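You operate a simulated robot arm through the tools that you are given. There is no shell and no other tool. Be economical: measure what you need, move in short steps, check, and stop when the job is done.

You are at the controls of a simulated robot arm. One attempt, no reset.

TASK
Stack the teal pack labelled "photo" from the top of the printer bench on top of the teal pack marked "fast".
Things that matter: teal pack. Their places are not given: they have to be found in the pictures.

The check looks at the end state, three seconds after you hand in, the way a careful person would. Anything else that was tipped, shoved, dropped, spilled or broken makes it a failure.

THE ROBOT
A 7-joint arm with a two-finger parallel gripper, fixed in place. Base frame: the origin is at the foot of the arm, x ahead of it, y to its left, z up; the work surface is at about z = 0.8. Lengths are in m, angles in degrees, forces in N, time in s.
With the tool pointing down near the work surface it reaches from about 0.3 to 0.7 m from the base axis. Its first joint turns from -66.0 to 66.0 degrees. Payload 1.57 kg.
The tool frame sits at the grasp point between the pads (the TCP): z along the fingers, y along the line on which they close. The tips reach 0.03 m beyond it. The gripper opens to 0.11 m. The fingers are 0.024 m wide and 0.012 m thick; the gripper's body (0.048 by 0.112 m) begins 0.078 m behind the TCP.
Orientation is told as [roll, pitch, yaw] about the base's x, y, z axes, in that order, counted from this pose: with the fingers straight down and closing along the base's y, the tool's x points along the base's -x, its y along +y and its z along -z.

THE INTERFACE
- The arm moves only by the tool step_arm. Its argument "deltas" is one flat list of numbers, 6 for each row, row after row: the shift along the tool's x, y, z in units of 400 mm (1.0 is 400 mm), then the turn, a rotation vector about the tool's x, y, z in units of 45 degrees (1.0 is 45 degrees). In form: [dx, dy, dz, wx, wy, wz, dx, dy, dz, wx, wy, wz, ...]. A call has 1 to 8 rows; each row is the pose to reach, as a shift and turn from the pose commanded when the call began, along the tool's axes at that moment. "grip" is the opening, from 0 (shut) to 1 (fully open), set as the call begins (left out, the last holds). A call with a number of a shift or a turn outside -1 to 1 is refused whole. A row lasts 0.2 s, in which the tool goes at most 0.05 m and 8.6 degrees; a call with a longer step from one row to the next is refused whole, and so is a gripper value outside its range. A pose out of reach is approached as far as the arm can. The call stops where the force on the tool passes 40 N (or 10 N more than at its start, if that is more) or the arm is blocked; 0.2 s more then pass. The fingers move at their own pace (about 0.108 m/s each) and stop on an object; they squeeze with about 43 N. The grip force told is the motor's: it shows also when the fingers shut on nothing. Time passes only in rows, and 0.2 s behind the last, so rows that repeat a pose let the fingers close. It gives the time, the measured TCP pose, the force on the tool (base axes), the opening and the grip force at its end, in the units of the frame above (readings bear some noise), and new pictures: "views" is both (left out), scene, wrist or none.
- Cameras (640 x 400 px; columns grow to the right, rows downward): "scene" is fixed at [0.1791, -0.4043, 1.3974]; the picture's right is [0.65, -0.76, 0.00], its down [-0.48, -0.40, -0.78] and it looks along [0.60, 0.50, -0.63] (base axes); focal length 339 px, centre (320, 200). "wrist" rides on the gripper at [-0.036, 0, -0.08] in the tool frame; the picture's right is [0.00, -1.00, 0.00], its down [0.97, 0.00, -0.24] and it looks along [0.24, 0.00, 0.97] (tool axes); focal length 218 px, centre (320, 200).
- locate(camera, pixels): for up to 12 pixels [column, row] of the newest picture of that camera ("zoom" is the newest enlarged one), the place [x, y, z] in the base frame of the surface seen there, good to about 0.003 m. No time passes.
- enlarge(camera, box): a new picture of the part [left, top, right, bottom] of that camera's present view, enlarged. No time passes.
- sign_off(): hands the job in; it is judged then, once.

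Go step by step. Measure first, check grasps and placings, and put right what went wrong. The budget is 60 turns and 120 pictures, counting those below and the enlarged ones. Unless the task says otherwise, let go and move clear before handing in, and close with one line.

The tools are called after "Call:" by a JSON object that holds its "op" and its "data". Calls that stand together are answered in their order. step_arm: Moves the arm, as the interface text tells. Its arguments: {"type":"object","properties":{"deltas":{"type":"array"},"grip":{"type":"number"},"views":{"type":"string","enum":["both","scene","wrist","none"]}},"required":["deltas"]} The other tools are called the same way: locate (camera, pixels) gives the place of the surface under pixels of a picture; enlarge (camera, box) takes an enlarged picture of a part of a camera's view; sign_off () hands the job in.

At the start:

```text
time_s: 0.0
eef_pos: [0.4676, 0.0976, 1.0632]
tool_rot: [0.0, 0.0, 0.0]
ft_force: [0.0, 0.2, -0.3]
gripper_width: 0.1101
gripper_force: 0.1
```

scene: 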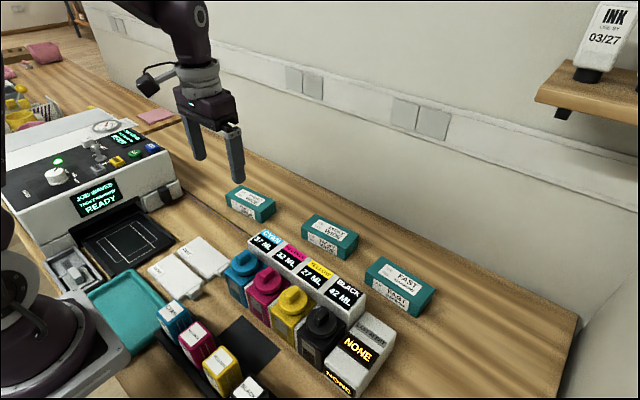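
wrist: 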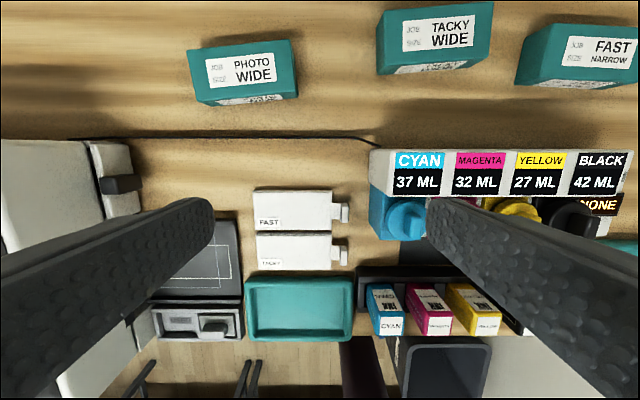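

The wrist view shows three teal packs: PHOTO (about 243,72), TACKY (434,38) and FAST (580,55). I'll enlarge and locate them.

Call:
{"op": "locate", "data": {"camera": "wrist", "pixels": [[190, 52], [288, 42], [298, 92], [200, 102], [243, 70], [525, 30], [637, 30], [580, 55], [380, 12], [434, 38], [520, 78], [243, 130]]}}

Call:
{"op": "enlarge", "data": {"camera": "scene", "box": [210, 160, 450, 330]}}

```text
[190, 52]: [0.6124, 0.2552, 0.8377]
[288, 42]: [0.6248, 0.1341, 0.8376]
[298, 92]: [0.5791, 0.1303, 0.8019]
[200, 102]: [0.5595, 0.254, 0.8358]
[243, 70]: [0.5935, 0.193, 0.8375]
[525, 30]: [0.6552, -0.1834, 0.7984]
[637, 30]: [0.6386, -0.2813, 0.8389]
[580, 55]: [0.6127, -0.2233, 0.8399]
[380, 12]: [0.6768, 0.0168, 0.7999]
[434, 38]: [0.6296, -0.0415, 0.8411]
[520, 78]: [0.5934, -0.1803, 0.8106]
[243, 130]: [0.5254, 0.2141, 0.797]
```

```text
2.35 times, centred on (330, 245) of scene
```

zoom: 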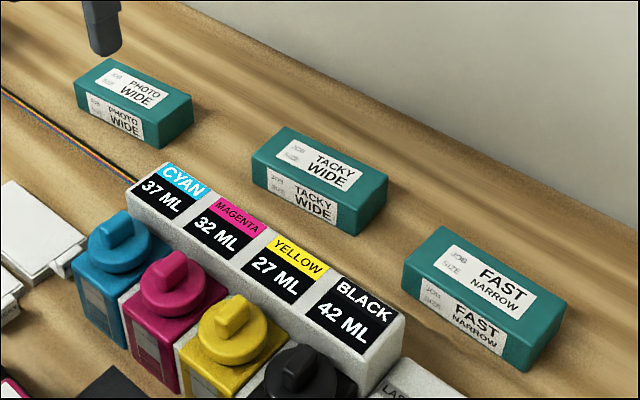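

The zoom shows the top faces of PHOTO (75–193, 58–120) and FAST (402–566, 226–335) clearly. I'll measure their corners to get centres and yaws.

Call:
{"op": "locate", "data": {"camera": "zoom", "pixels": [[77, 84], [109, 61], [190, 98], [161, 121], [133, 90], [405, 264], [440, 229], [562, 291], [530, 334], [484, 281], [160, 140], [525, 362]]}}

Call:
{"op": "enlarge", "data": {"camera": "wrist", "box": [170, 0, 330, 120]}}

```text
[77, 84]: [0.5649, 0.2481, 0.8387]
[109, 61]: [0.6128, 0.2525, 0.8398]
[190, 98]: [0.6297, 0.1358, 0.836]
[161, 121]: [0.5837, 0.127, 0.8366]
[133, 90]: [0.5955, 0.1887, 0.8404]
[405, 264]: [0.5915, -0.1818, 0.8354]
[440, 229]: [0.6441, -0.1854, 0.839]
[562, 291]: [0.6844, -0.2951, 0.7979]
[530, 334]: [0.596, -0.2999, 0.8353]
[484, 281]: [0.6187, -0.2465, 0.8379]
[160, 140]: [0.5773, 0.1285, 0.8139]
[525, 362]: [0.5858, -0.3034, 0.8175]
```

```text
3.33 times, centred on (250, 60) of wrist
```

zoom: 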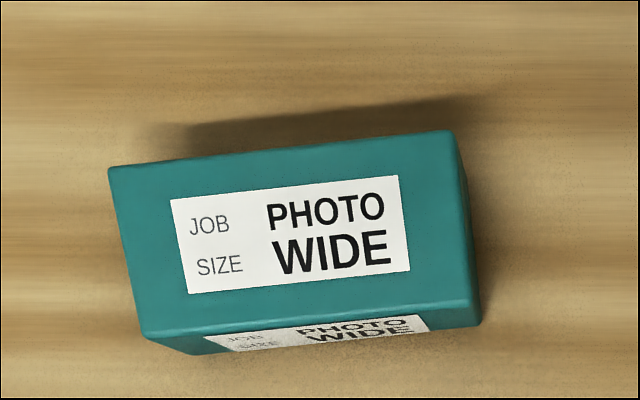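

PHOTO is centred near (0.598, 0.191) with yaw about +8.5° and its top at 0.838. It's about 0.05 m wide and 0.12 m long, so I'll grasp it across the short side at a tool yaw of about -81.5°. First I'll move above it while turning.

Call:
{"op": "step_arm", "data": {"deltas": [-0.054, 0.039, 0, 0, 0, 0.16, -0.108, 0.078, 0, 0, 0, 0.32, -0.163, 0.117, 0, 0, 0, 0.48, -0.217, 0.155, 0, 0, 0, 0.64, -0.271, 0.194, 0, 0, 0, 0.8, -0.326, 0.233, 0, 0, 0, 0.96, -0.326, 0.233, 0, 0, 0, 0.96], "grip": 1, "views": "none"}}

```text
time_s: 1.6
eef_pos: [0.597, 0.1903, 1.062]
tool_rot: [0.0, 0.0, -43.3]
ft_force: [-0.1, -0.2, 0.1]
gripper_width: 0.1098
gripper_force: 0.0
```

The arm is above PHOTO at yaw -43°. I'll turn the remaining 38° and come down 0.1 m.

Call:
{"op": "step_arm", "data": {"deltas": [0, 0, 0.05, 0, 0, 0.17, 0, 0, 0.1, 0, 0, 0.34, 0, 0, 0.15, 0, 0, 0.51, 0, 0, 0.2, 0, 0, 0.68, 0, 0, 0.25, 0, 0, 0.85, 0, 0, 0.25, 0, 0, 0.85]}}

```text
time_s: 3.0
eef_pos: [0.5962, 0.1911, 0.9625]
tool_rot: [0.0, 0.0, -81.5]
ft_force: [0.3, 0.0, -0.5]
gripper_width: 0.11
gripper_force: 0.0
```

scene: 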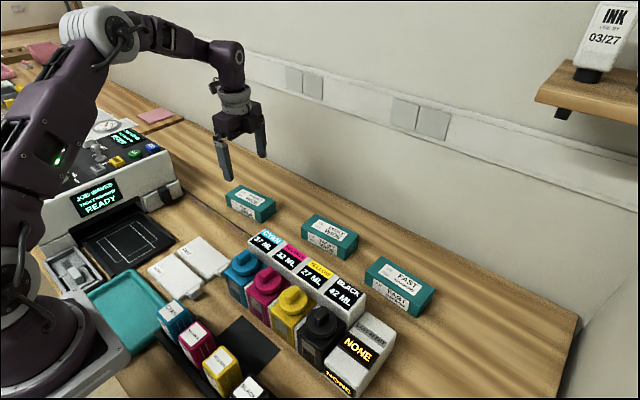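
wrist: 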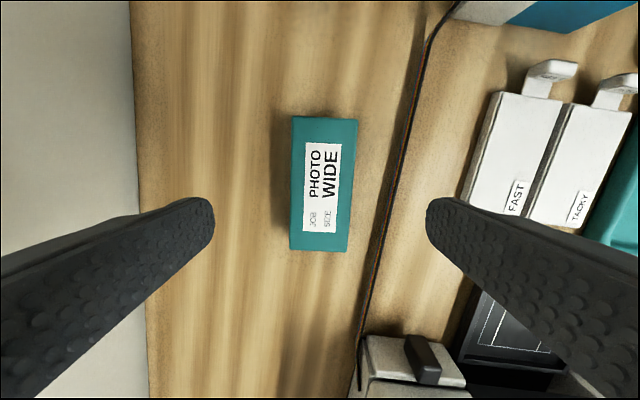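

The pack is centred between the fingers and nearly aligned (pixels 290–358, 117–251). I'll check its corners more precisely.

Call:
{"op": "locate", "data": {"camera": "wrist", "pixels": [[295, 119], [355, 122], [346, 248], [292, 247], [293, 180], [350, 185], [322, 185], [325, 122], [320, 247]]}}

Call:
{"op": "enlarge", "data": {"camera": "wrist", "box": [240, 100, 400, 260]}}

```text
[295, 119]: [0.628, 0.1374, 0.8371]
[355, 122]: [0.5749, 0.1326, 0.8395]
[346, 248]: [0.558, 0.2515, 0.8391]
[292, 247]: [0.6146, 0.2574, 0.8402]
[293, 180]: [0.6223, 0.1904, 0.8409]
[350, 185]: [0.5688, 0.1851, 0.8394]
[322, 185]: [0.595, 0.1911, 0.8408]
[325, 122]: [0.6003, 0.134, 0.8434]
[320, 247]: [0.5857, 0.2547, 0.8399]
```

```text
2.50 times, centred on (320, 180) of wrist
```

zoom: 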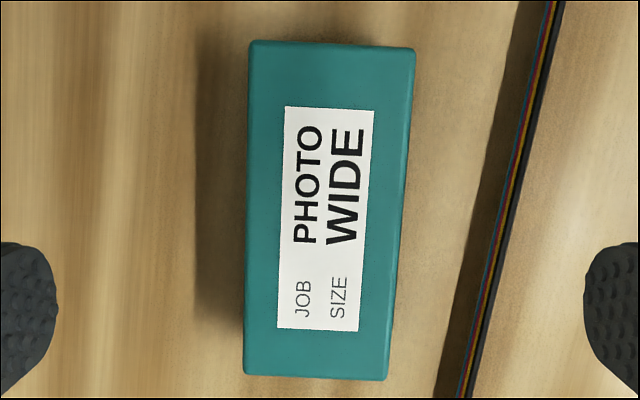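

The refined PHOTO centre is (0.594, 0.195) with yaw about +7°. I'll narrow the opening to 0.077 m so the fingers clear the ribbon cable, fix the alignment, and descend to TCP z 0.842.

Call:
{"op": "step_arm", "data": {"deltas": [0.009, -0.004, 0.0, 0, 0, 0.03, 0.009, -0.004, 0.06, 0, 0, 0.03, 0.009, -0.004, 0.12, 0, 0, 0.03, 0.009, -0.004, 0.18, 0, 0, 0.03, 0.009, -0.004, 0.24, 0, 0, 0.03, 0.009, -0.004, 0.28, 0, 0, 0.03, 0.009, -0.004, 0.302, 0, 0, 0.03, 0.009, -0.004, 0.302, 0, 0, 0.03], "grip": 0.7}}

```text
time_s: 4.8
eef_pos: [0.5951, 0.1925, 0.8407]
tool_rot: [0.0, 0.1, -82.8]
ft_force: [-0.7, 0.2, 0.8]
gripper_width: 0.0771
gripper_force: 0.1
```

scene: 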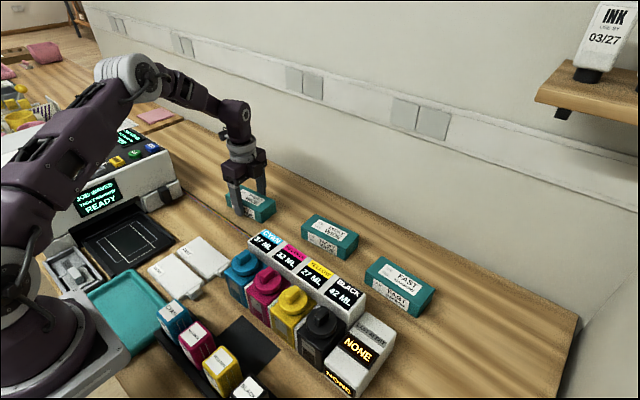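
wrist: 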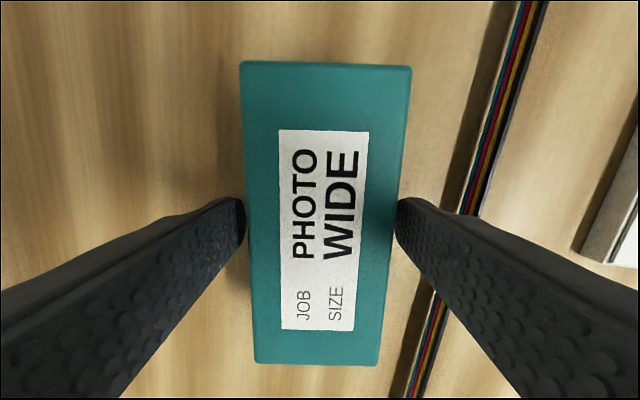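

The fingers straddle the pack cleanly (245 and 395, 220) with no contact yet, so I'll close.

Call:
{"op": "step_arm", "data": {"deltas": [0, 0, 0, 0, 0, 0, 0, 0, 0, 0, 0, 0, 0, 0, 0, 0, 0, 0], "grip": 0, "views": "none"}}

```text
time_s: 5.6
eef_pos: [0.5953, 0.1942, 0.841]
tool_rot: [-0.1, 0.0, -82.9]
ft_force: [0.5, -0.1, -1.1]
gripper_width: 0.0599
gripper_force: 43.5
```

The pack is held at 0.060 m with 43 N. I'll lift it 0.12 m.

Call:
{"op": "step_arm", "data": {"deltas": [0, 0, -0.04, 0, 0, 0, 0, 0, -0.12, 0, 0, 0, 0, 0, -0.2, 0, 0, 0, 0, 0, -0.3, 0, 0, 0, 0, 0, -0.3, 0, 0, 0]}}

```text
time_s: 6.8
eef_pos: [0.5964, 0.1953, 0.9617]
tool_rot: [0.0, -0.1, -82.8]
ft_force: [-0.3, -0.1, -2.9]
gripper_width: 0.0596
gripper_force: 43.1
```

scene: 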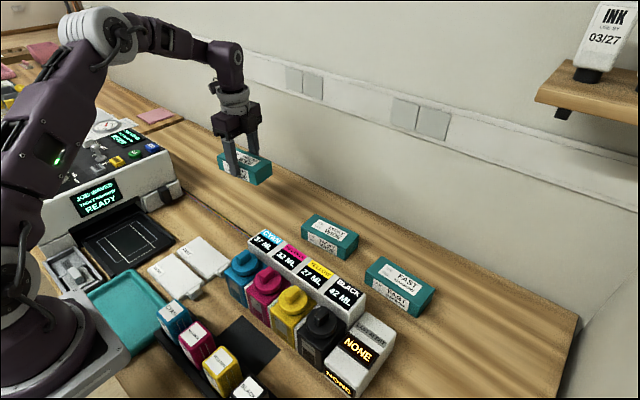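
wrist: 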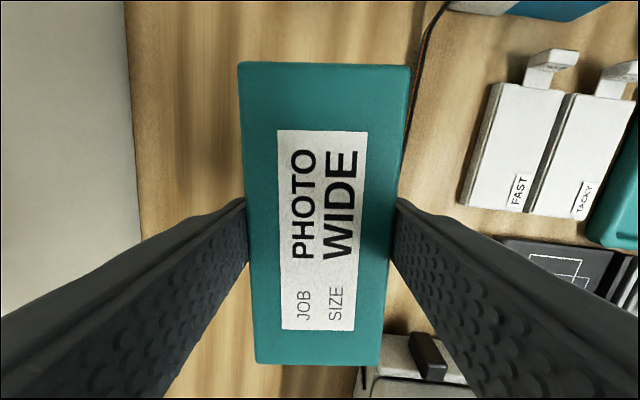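

The pack is lifted and held level. Next I'll measure FAST more closely from the scene camera, and the held pack's corners in the wrist view.

Call:
{"op": "enlarge", "data": {"camera": "scene", "box": [350, 245, 450, 325]}}

Call:
{"op": "locate", "data": {"camera": "wrist", "pixels": [[242, 66], [408, 69], [379, 360], [259, 360], [320, 66], [320, 360]]}}

```text
5.00 times, centred on (400, 285) of scene
```

zoom: 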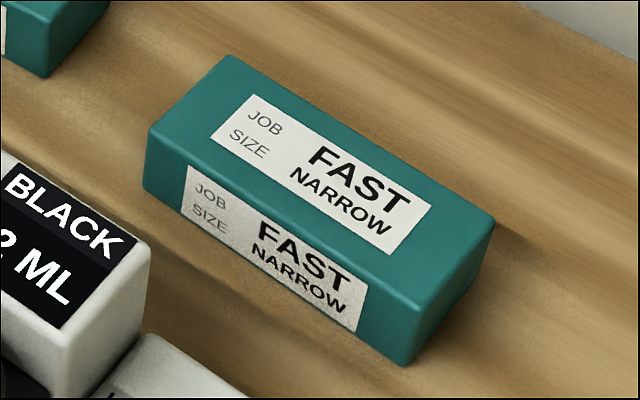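

```text
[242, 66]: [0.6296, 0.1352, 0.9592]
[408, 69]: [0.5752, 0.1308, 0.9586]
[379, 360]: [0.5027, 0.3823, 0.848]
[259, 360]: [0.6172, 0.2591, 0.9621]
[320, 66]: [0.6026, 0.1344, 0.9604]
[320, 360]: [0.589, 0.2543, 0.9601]
```

Held pack is centred on the TCP, with its top just about level with it (0.960 against 0.962). Now the FAST corners in the zoom.

Call:
{"op": "locate", "data": {"camera": "zoom", "pixels": [[154, 130], [230, 60], [488, 223], [413, 304], [190, 95], [452, 262], [358, 140], [282, 217], [321, 180], [148, 185], [403, 360], [520, 100]]}}

```text
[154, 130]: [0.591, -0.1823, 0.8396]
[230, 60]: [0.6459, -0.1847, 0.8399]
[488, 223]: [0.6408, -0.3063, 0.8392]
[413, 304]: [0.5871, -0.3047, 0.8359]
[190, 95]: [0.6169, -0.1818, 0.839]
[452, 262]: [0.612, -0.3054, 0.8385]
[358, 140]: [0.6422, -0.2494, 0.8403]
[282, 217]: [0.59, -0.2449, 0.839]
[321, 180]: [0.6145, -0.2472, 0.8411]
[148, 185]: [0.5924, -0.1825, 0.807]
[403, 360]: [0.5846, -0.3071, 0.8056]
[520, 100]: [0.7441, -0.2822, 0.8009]
```

FAST's centre is (0.616, -0.244), yaw about -2°, top at 0.839. I'll carry the pack most of the way at this height and check where the wall shelf with the ink bottle sits.

Call:
{"op": "locate", "data": {"camera": "scene", "pixels": [[540, 98], [590, 75], [562, 113], [630, 120], [500, 150]]}}

Call:
{"op": "step_arm", "data": {"deltas": [-0.06, -0.005, 0, 0, 0, 0, -0.16, -0.013, 0, 0, 0, 0, -0.26, -0.021, 0, 0, 0, 0, -0.36, -0.029, 0, 0, 0, 0, -0.46, -0.037, 0, 0, 0, 0, -0.56, -0.045, 0, 0, 0, 0, -0.64, -0.051, 0, 0, 0, 0, -0.7, -0.056, 0, 0, 0, 0], "views": "scene"}}

```text
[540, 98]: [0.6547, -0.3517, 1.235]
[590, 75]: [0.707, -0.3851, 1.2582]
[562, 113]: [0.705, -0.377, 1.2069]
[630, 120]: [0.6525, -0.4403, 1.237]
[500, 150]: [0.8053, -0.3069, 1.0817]
```

```text
time_s: 8.6
eef_pos: [0.6075, -0.088, 0.9616]
tool_rot: [0.0, -0.1, -82.6]
ft_force: [-0.6, -1.1, -3.3]
gripper_width: 0.0596
gripper_force: 42.7
```

scene: 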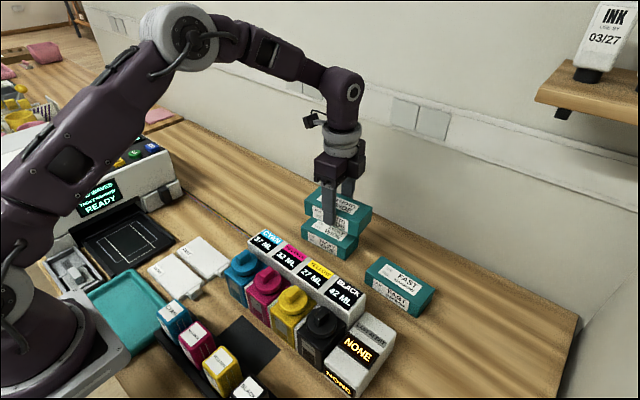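

The pack is held steady over TACKY. The shelf starts at y -0.35, x 0.655, z about 1.21, so I'll check the wrist's size against it before moving on.

Call:
{"op": "locate", "data": {"camera": "scene", "pixels": [[342, 72], [362, 88], [342, 110], [364, 150], [366, 162], [330, 95], [348, 135], [318, 68]]}}

```text
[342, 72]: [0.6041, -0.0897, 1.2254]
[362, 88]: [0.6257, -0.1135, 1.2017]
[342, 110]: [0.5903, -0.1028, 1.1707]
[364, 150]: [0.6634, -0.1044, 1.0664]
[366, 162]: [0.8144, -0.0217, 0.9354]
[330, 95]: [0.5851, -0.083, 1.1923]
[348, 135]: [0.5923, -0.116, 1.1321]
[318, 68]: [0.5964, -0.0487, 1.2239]
```

There's ample clearance (6 cm). I'll move above FAST and turn -9° to match its yaw.

Call:
{"op": "step_arm", "data": {"deltas": [-0.05, -0.003, 0, 0, 0, 0.03, -0.13, -0.009, 0, 0, 0, 0.07, -0.21, -0.014, 0, 0, 0, 0.12, -0.29, -0.019, 0, 0, 0, 0.16, -0.35, -0.023, 0, 0, 0, 0.2, -0.3885, -0.026, 0, 0, 0, 0.2, -0.3885, -0.026, 0, 0, 0, 0.2]}}

```text
time_s: 10.2
eef_pos: [0.6191, -0.2433, 0.9616]
tool_rot: [0.0, 0.1, -91.9]
ft_force: [-0.9, 0.2, -3.2]
gripper_width: 0.0597
gripper_force: 43.2
```

scene: 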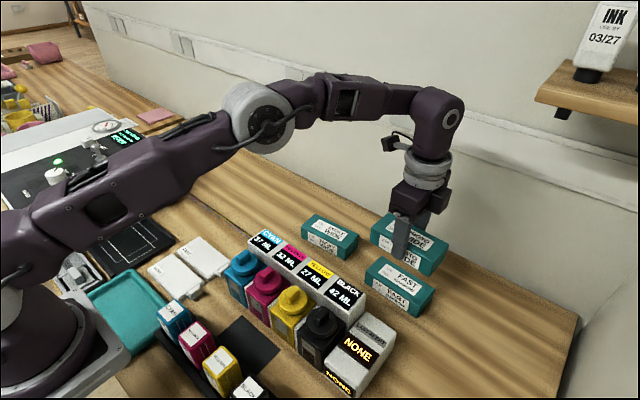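
wrist: 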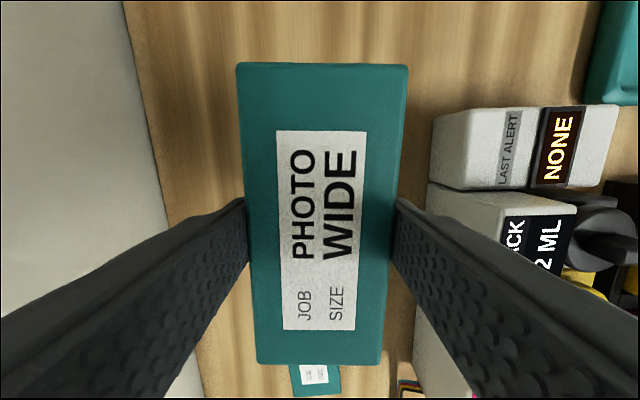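

The pack hovers over FAST. I'll check the held pack's pose and how close the rack and the "NONE" box are to the front finger.

Call:
{"op": "locate", "data": {"camera": "wrist", "pixels": [[240, 66], [405, 69], [263, 360], [320, 66], [320, 360], [436, 175], [432, 195], [440, 115], [380, 358]]}}

Call:
{"op": "enlarge", "data": {"camera": "scene", "box": [340, 200, 460, 330]}}

```text
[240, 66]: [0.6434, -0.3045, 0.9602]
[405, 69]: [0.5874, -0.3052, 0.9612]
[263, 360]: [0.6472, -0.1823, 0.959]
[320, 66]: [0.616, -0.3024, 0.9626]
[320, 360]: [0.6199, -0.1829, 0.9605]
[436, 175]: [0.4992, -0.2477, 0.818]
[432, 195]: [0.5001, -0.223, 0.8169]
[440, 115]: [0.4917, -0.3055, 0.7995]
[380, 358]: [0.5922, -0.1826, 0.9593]
```

```text
3.08 times, centred on (400, 265) of scene
```

zoom: 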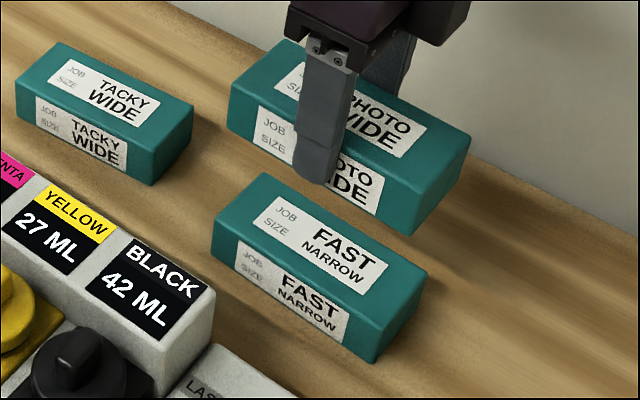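

The held pack is centred at (0.6176, -0.2435), within 2 mm of FAST, and the obstacles are well clear (x < 0.50). I'll descend to just above contact.

Call:
{"op": "step_arm", "data": {"deltas": [0.0, -0.004, 0.04, 0, 0, 0, 0.0, -0.004, 0.09, 0, 0, 0, 0.0, -0.004, 0.13, 0, 0, 0, 0.0, -0.004, 0.16, 0, 0, 0, 0.0, -0.004, 0.178, 0, 0, 0, 0.0, -0.004, 0.186, 0, 0, 0, 0.0, -0.004, 0.186, 0, 0, 0]}}

```text
time_s: 11.8
eef_pos: [0.6173, -0.2422, 0.8878]
tool_rot: [0.0, 0.0, -91.8]
ft_force: [-0.1, 0.1, -2.7]
gripper_width: 0.0594
gripper_force: 42.2
```

scene: 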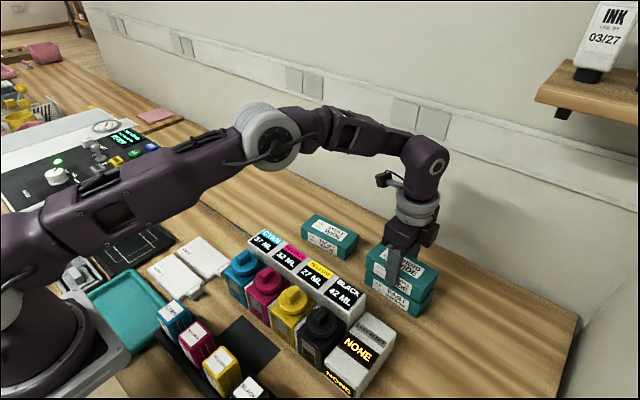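
wrist: 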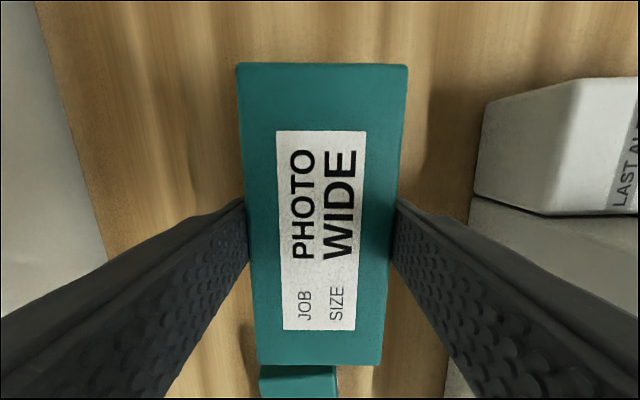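

No contact yet: the force is still the pack's weight at -2.7 N. I'll lower it slowly in 1 mm steps.

Call:
{"op": "step_arm", "data": {"deltas": [0, 0, 0.003, 0, 0, 0, 0, 0, 0.006, 0, 0, 0, 0, 0, 0.009, 0, 0, 0, 0, 0, 0.009, 0, 0, 0], "views": "none"}}

Call:
{"op": "enlarge", "data": {"camera": "scene", "box": [340, 220, 460, 330]}}

```text
time_s: 12.8
eef_pos: [0.6164, -0.2417, 0.8851]
tool_rot: [0.0, -0.1, -91.8]
ft_force: [0.2, 0.5, -3.0]
gripper_width: 0.0594
gripper_force: 43.5
```

```text
3.64 times, centred on (400, 275) of scene
```

zoom: 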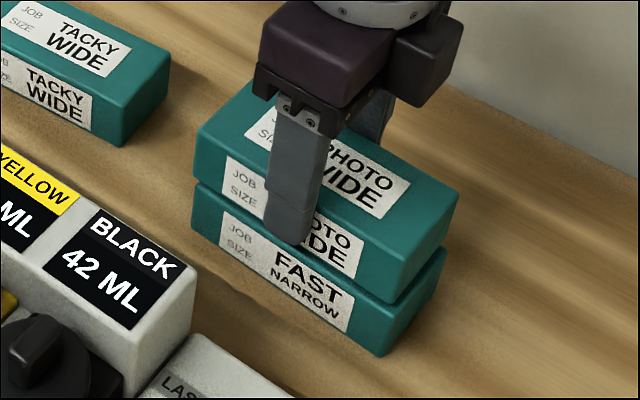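

The packs are aligned with a sliver of gap left, and the force hasn't changed. I'll go a few more 1 mm steps.

Call:
{"op": "step_arm", "data": {"deltas": [0, 0, 0.003, 0, 0, 0, 0, 0, 0.005, 0, 0, 0, 0, 0, 0.005, 0, 0, 0], "views": "none"}}

```text
time_s: 13.6
eef_pos: [0.6164, -0.2419, 0.8827]
tool_rot: [0.0, 0.0, -91.8]
ft_force: [-0.4, 0.9, -3.4]
gripper_width: 0.0596
gripper_force: 42.9
```

Call:
{"op": "step_arm", "data": {"deltas": [0, 0, 0.002, 0, 0, 0, 0, 0, 0.004, 0, 0, 0, 0, 0, 0.004, 0, 0, 0], "views": "none"}}

Call:
{"op": "enlarge", "data": {"camera": "scene", "box": [360, 240, 440, 320]}}

```text
time_s: 14.4
eef_pos: [0.6178, -0.2424, 0.8817]
tool_rot: [0.1, 0.0, -91.8]
ft_force: [-1.4, 0.3, 8.0]
gripper_width: 0.0592
gripper_force: 43.5
```

```text
5.00 times, centred on (400, 280) of scene
```

zoom: 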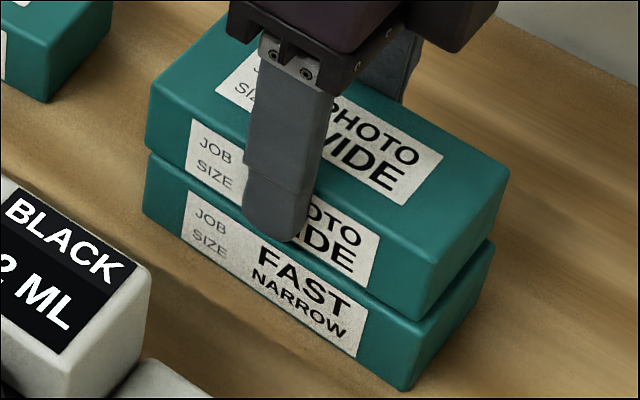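

The force has flipped to +8 N, so PHOTO is now resting on FAST and the edges line up. I'll open the gripper partly.

Call:
{"op": "step_arm", "data": {"deltas": [0, 0, 0, 0, 0, 0, 0, 0, 0, 0, 0, 0, 0, 0, 0, 0, 0, 0], "grip": 0.8, "views": "wrist"}}

```text
time_s: 15.2
eef_pos: [0.6177, -0.2421, 0.8798]
tool_rot: [0.1, 0.0, -91.8]
ft_force: [0.5, 0.8, -0.4]
gripper_width: 0.0879
gripper_force: 0.1
```

wrist: 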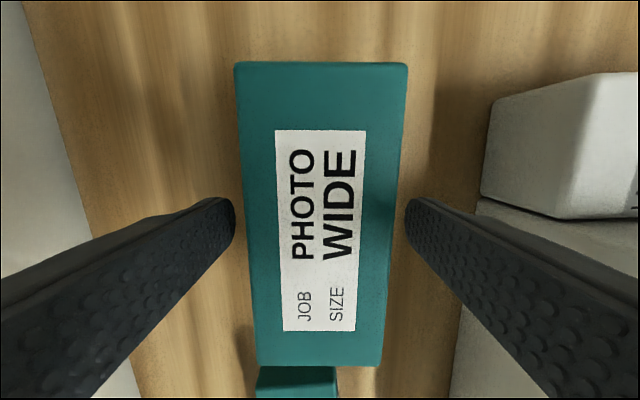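

Both fingers are clear of the pack. I'll raise the arm 0.12 m straight up.

Call:
{"op": "step_arm", "data": {"deltas": [0, 0, -0.04, 0, 0, 0, 0, 0, -0.1, 0, 0, 0, 0, 0, -0.18, 0, 0, 0, 0, 0, -0.26, 0, 0, 0, 0, 0, -0.3, 0, 0, 0, 0, 0, -0.3, 0, 0, 0]}}

Call:
{"op": "enlarge", "data": {"camera": "scene", "box": [340, 220, 460, 330]}}

```text
time_s: 16.6
eef_pos: [0.6164, -0.2399, 0.9994]
tool_rot: [0.0, 0.0, -91.8]
ft_force: [0.6, 0.5, 0.3]
gripper_width: 0.088
gripper_force: 0.0
```

scene: 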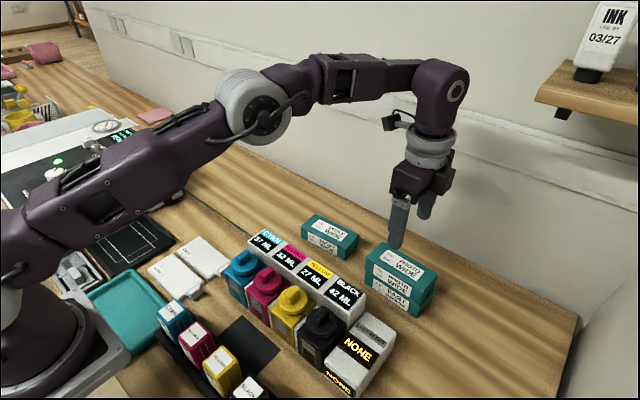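
wrist: 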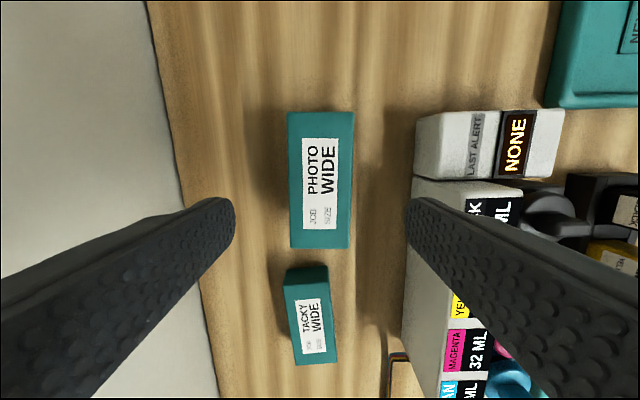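

```text
3.64 times, centred on (400, 275) of scene
```

zoom: 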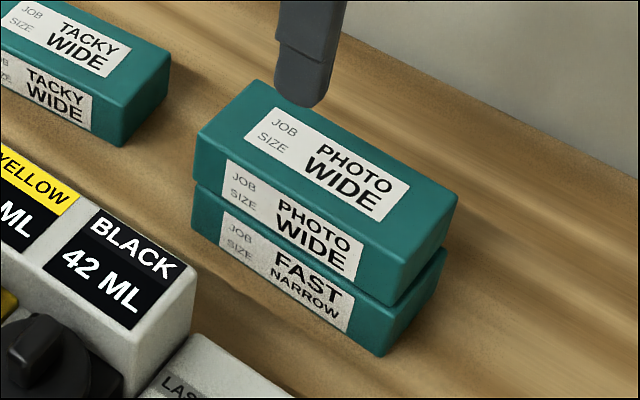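

PHOTO sits squarely on FAST (zoom 195–458, 80–355), the arm is clear, and nothing else has moved, so I'm handing in.

Call:
{"op": "sign_off", "data": {}}

```text
The job is handed in.
```

The teal "photo" pack is stacked squarely on the teal "fast" pack. The gripper is open and clear, and nothing else was disturbed.
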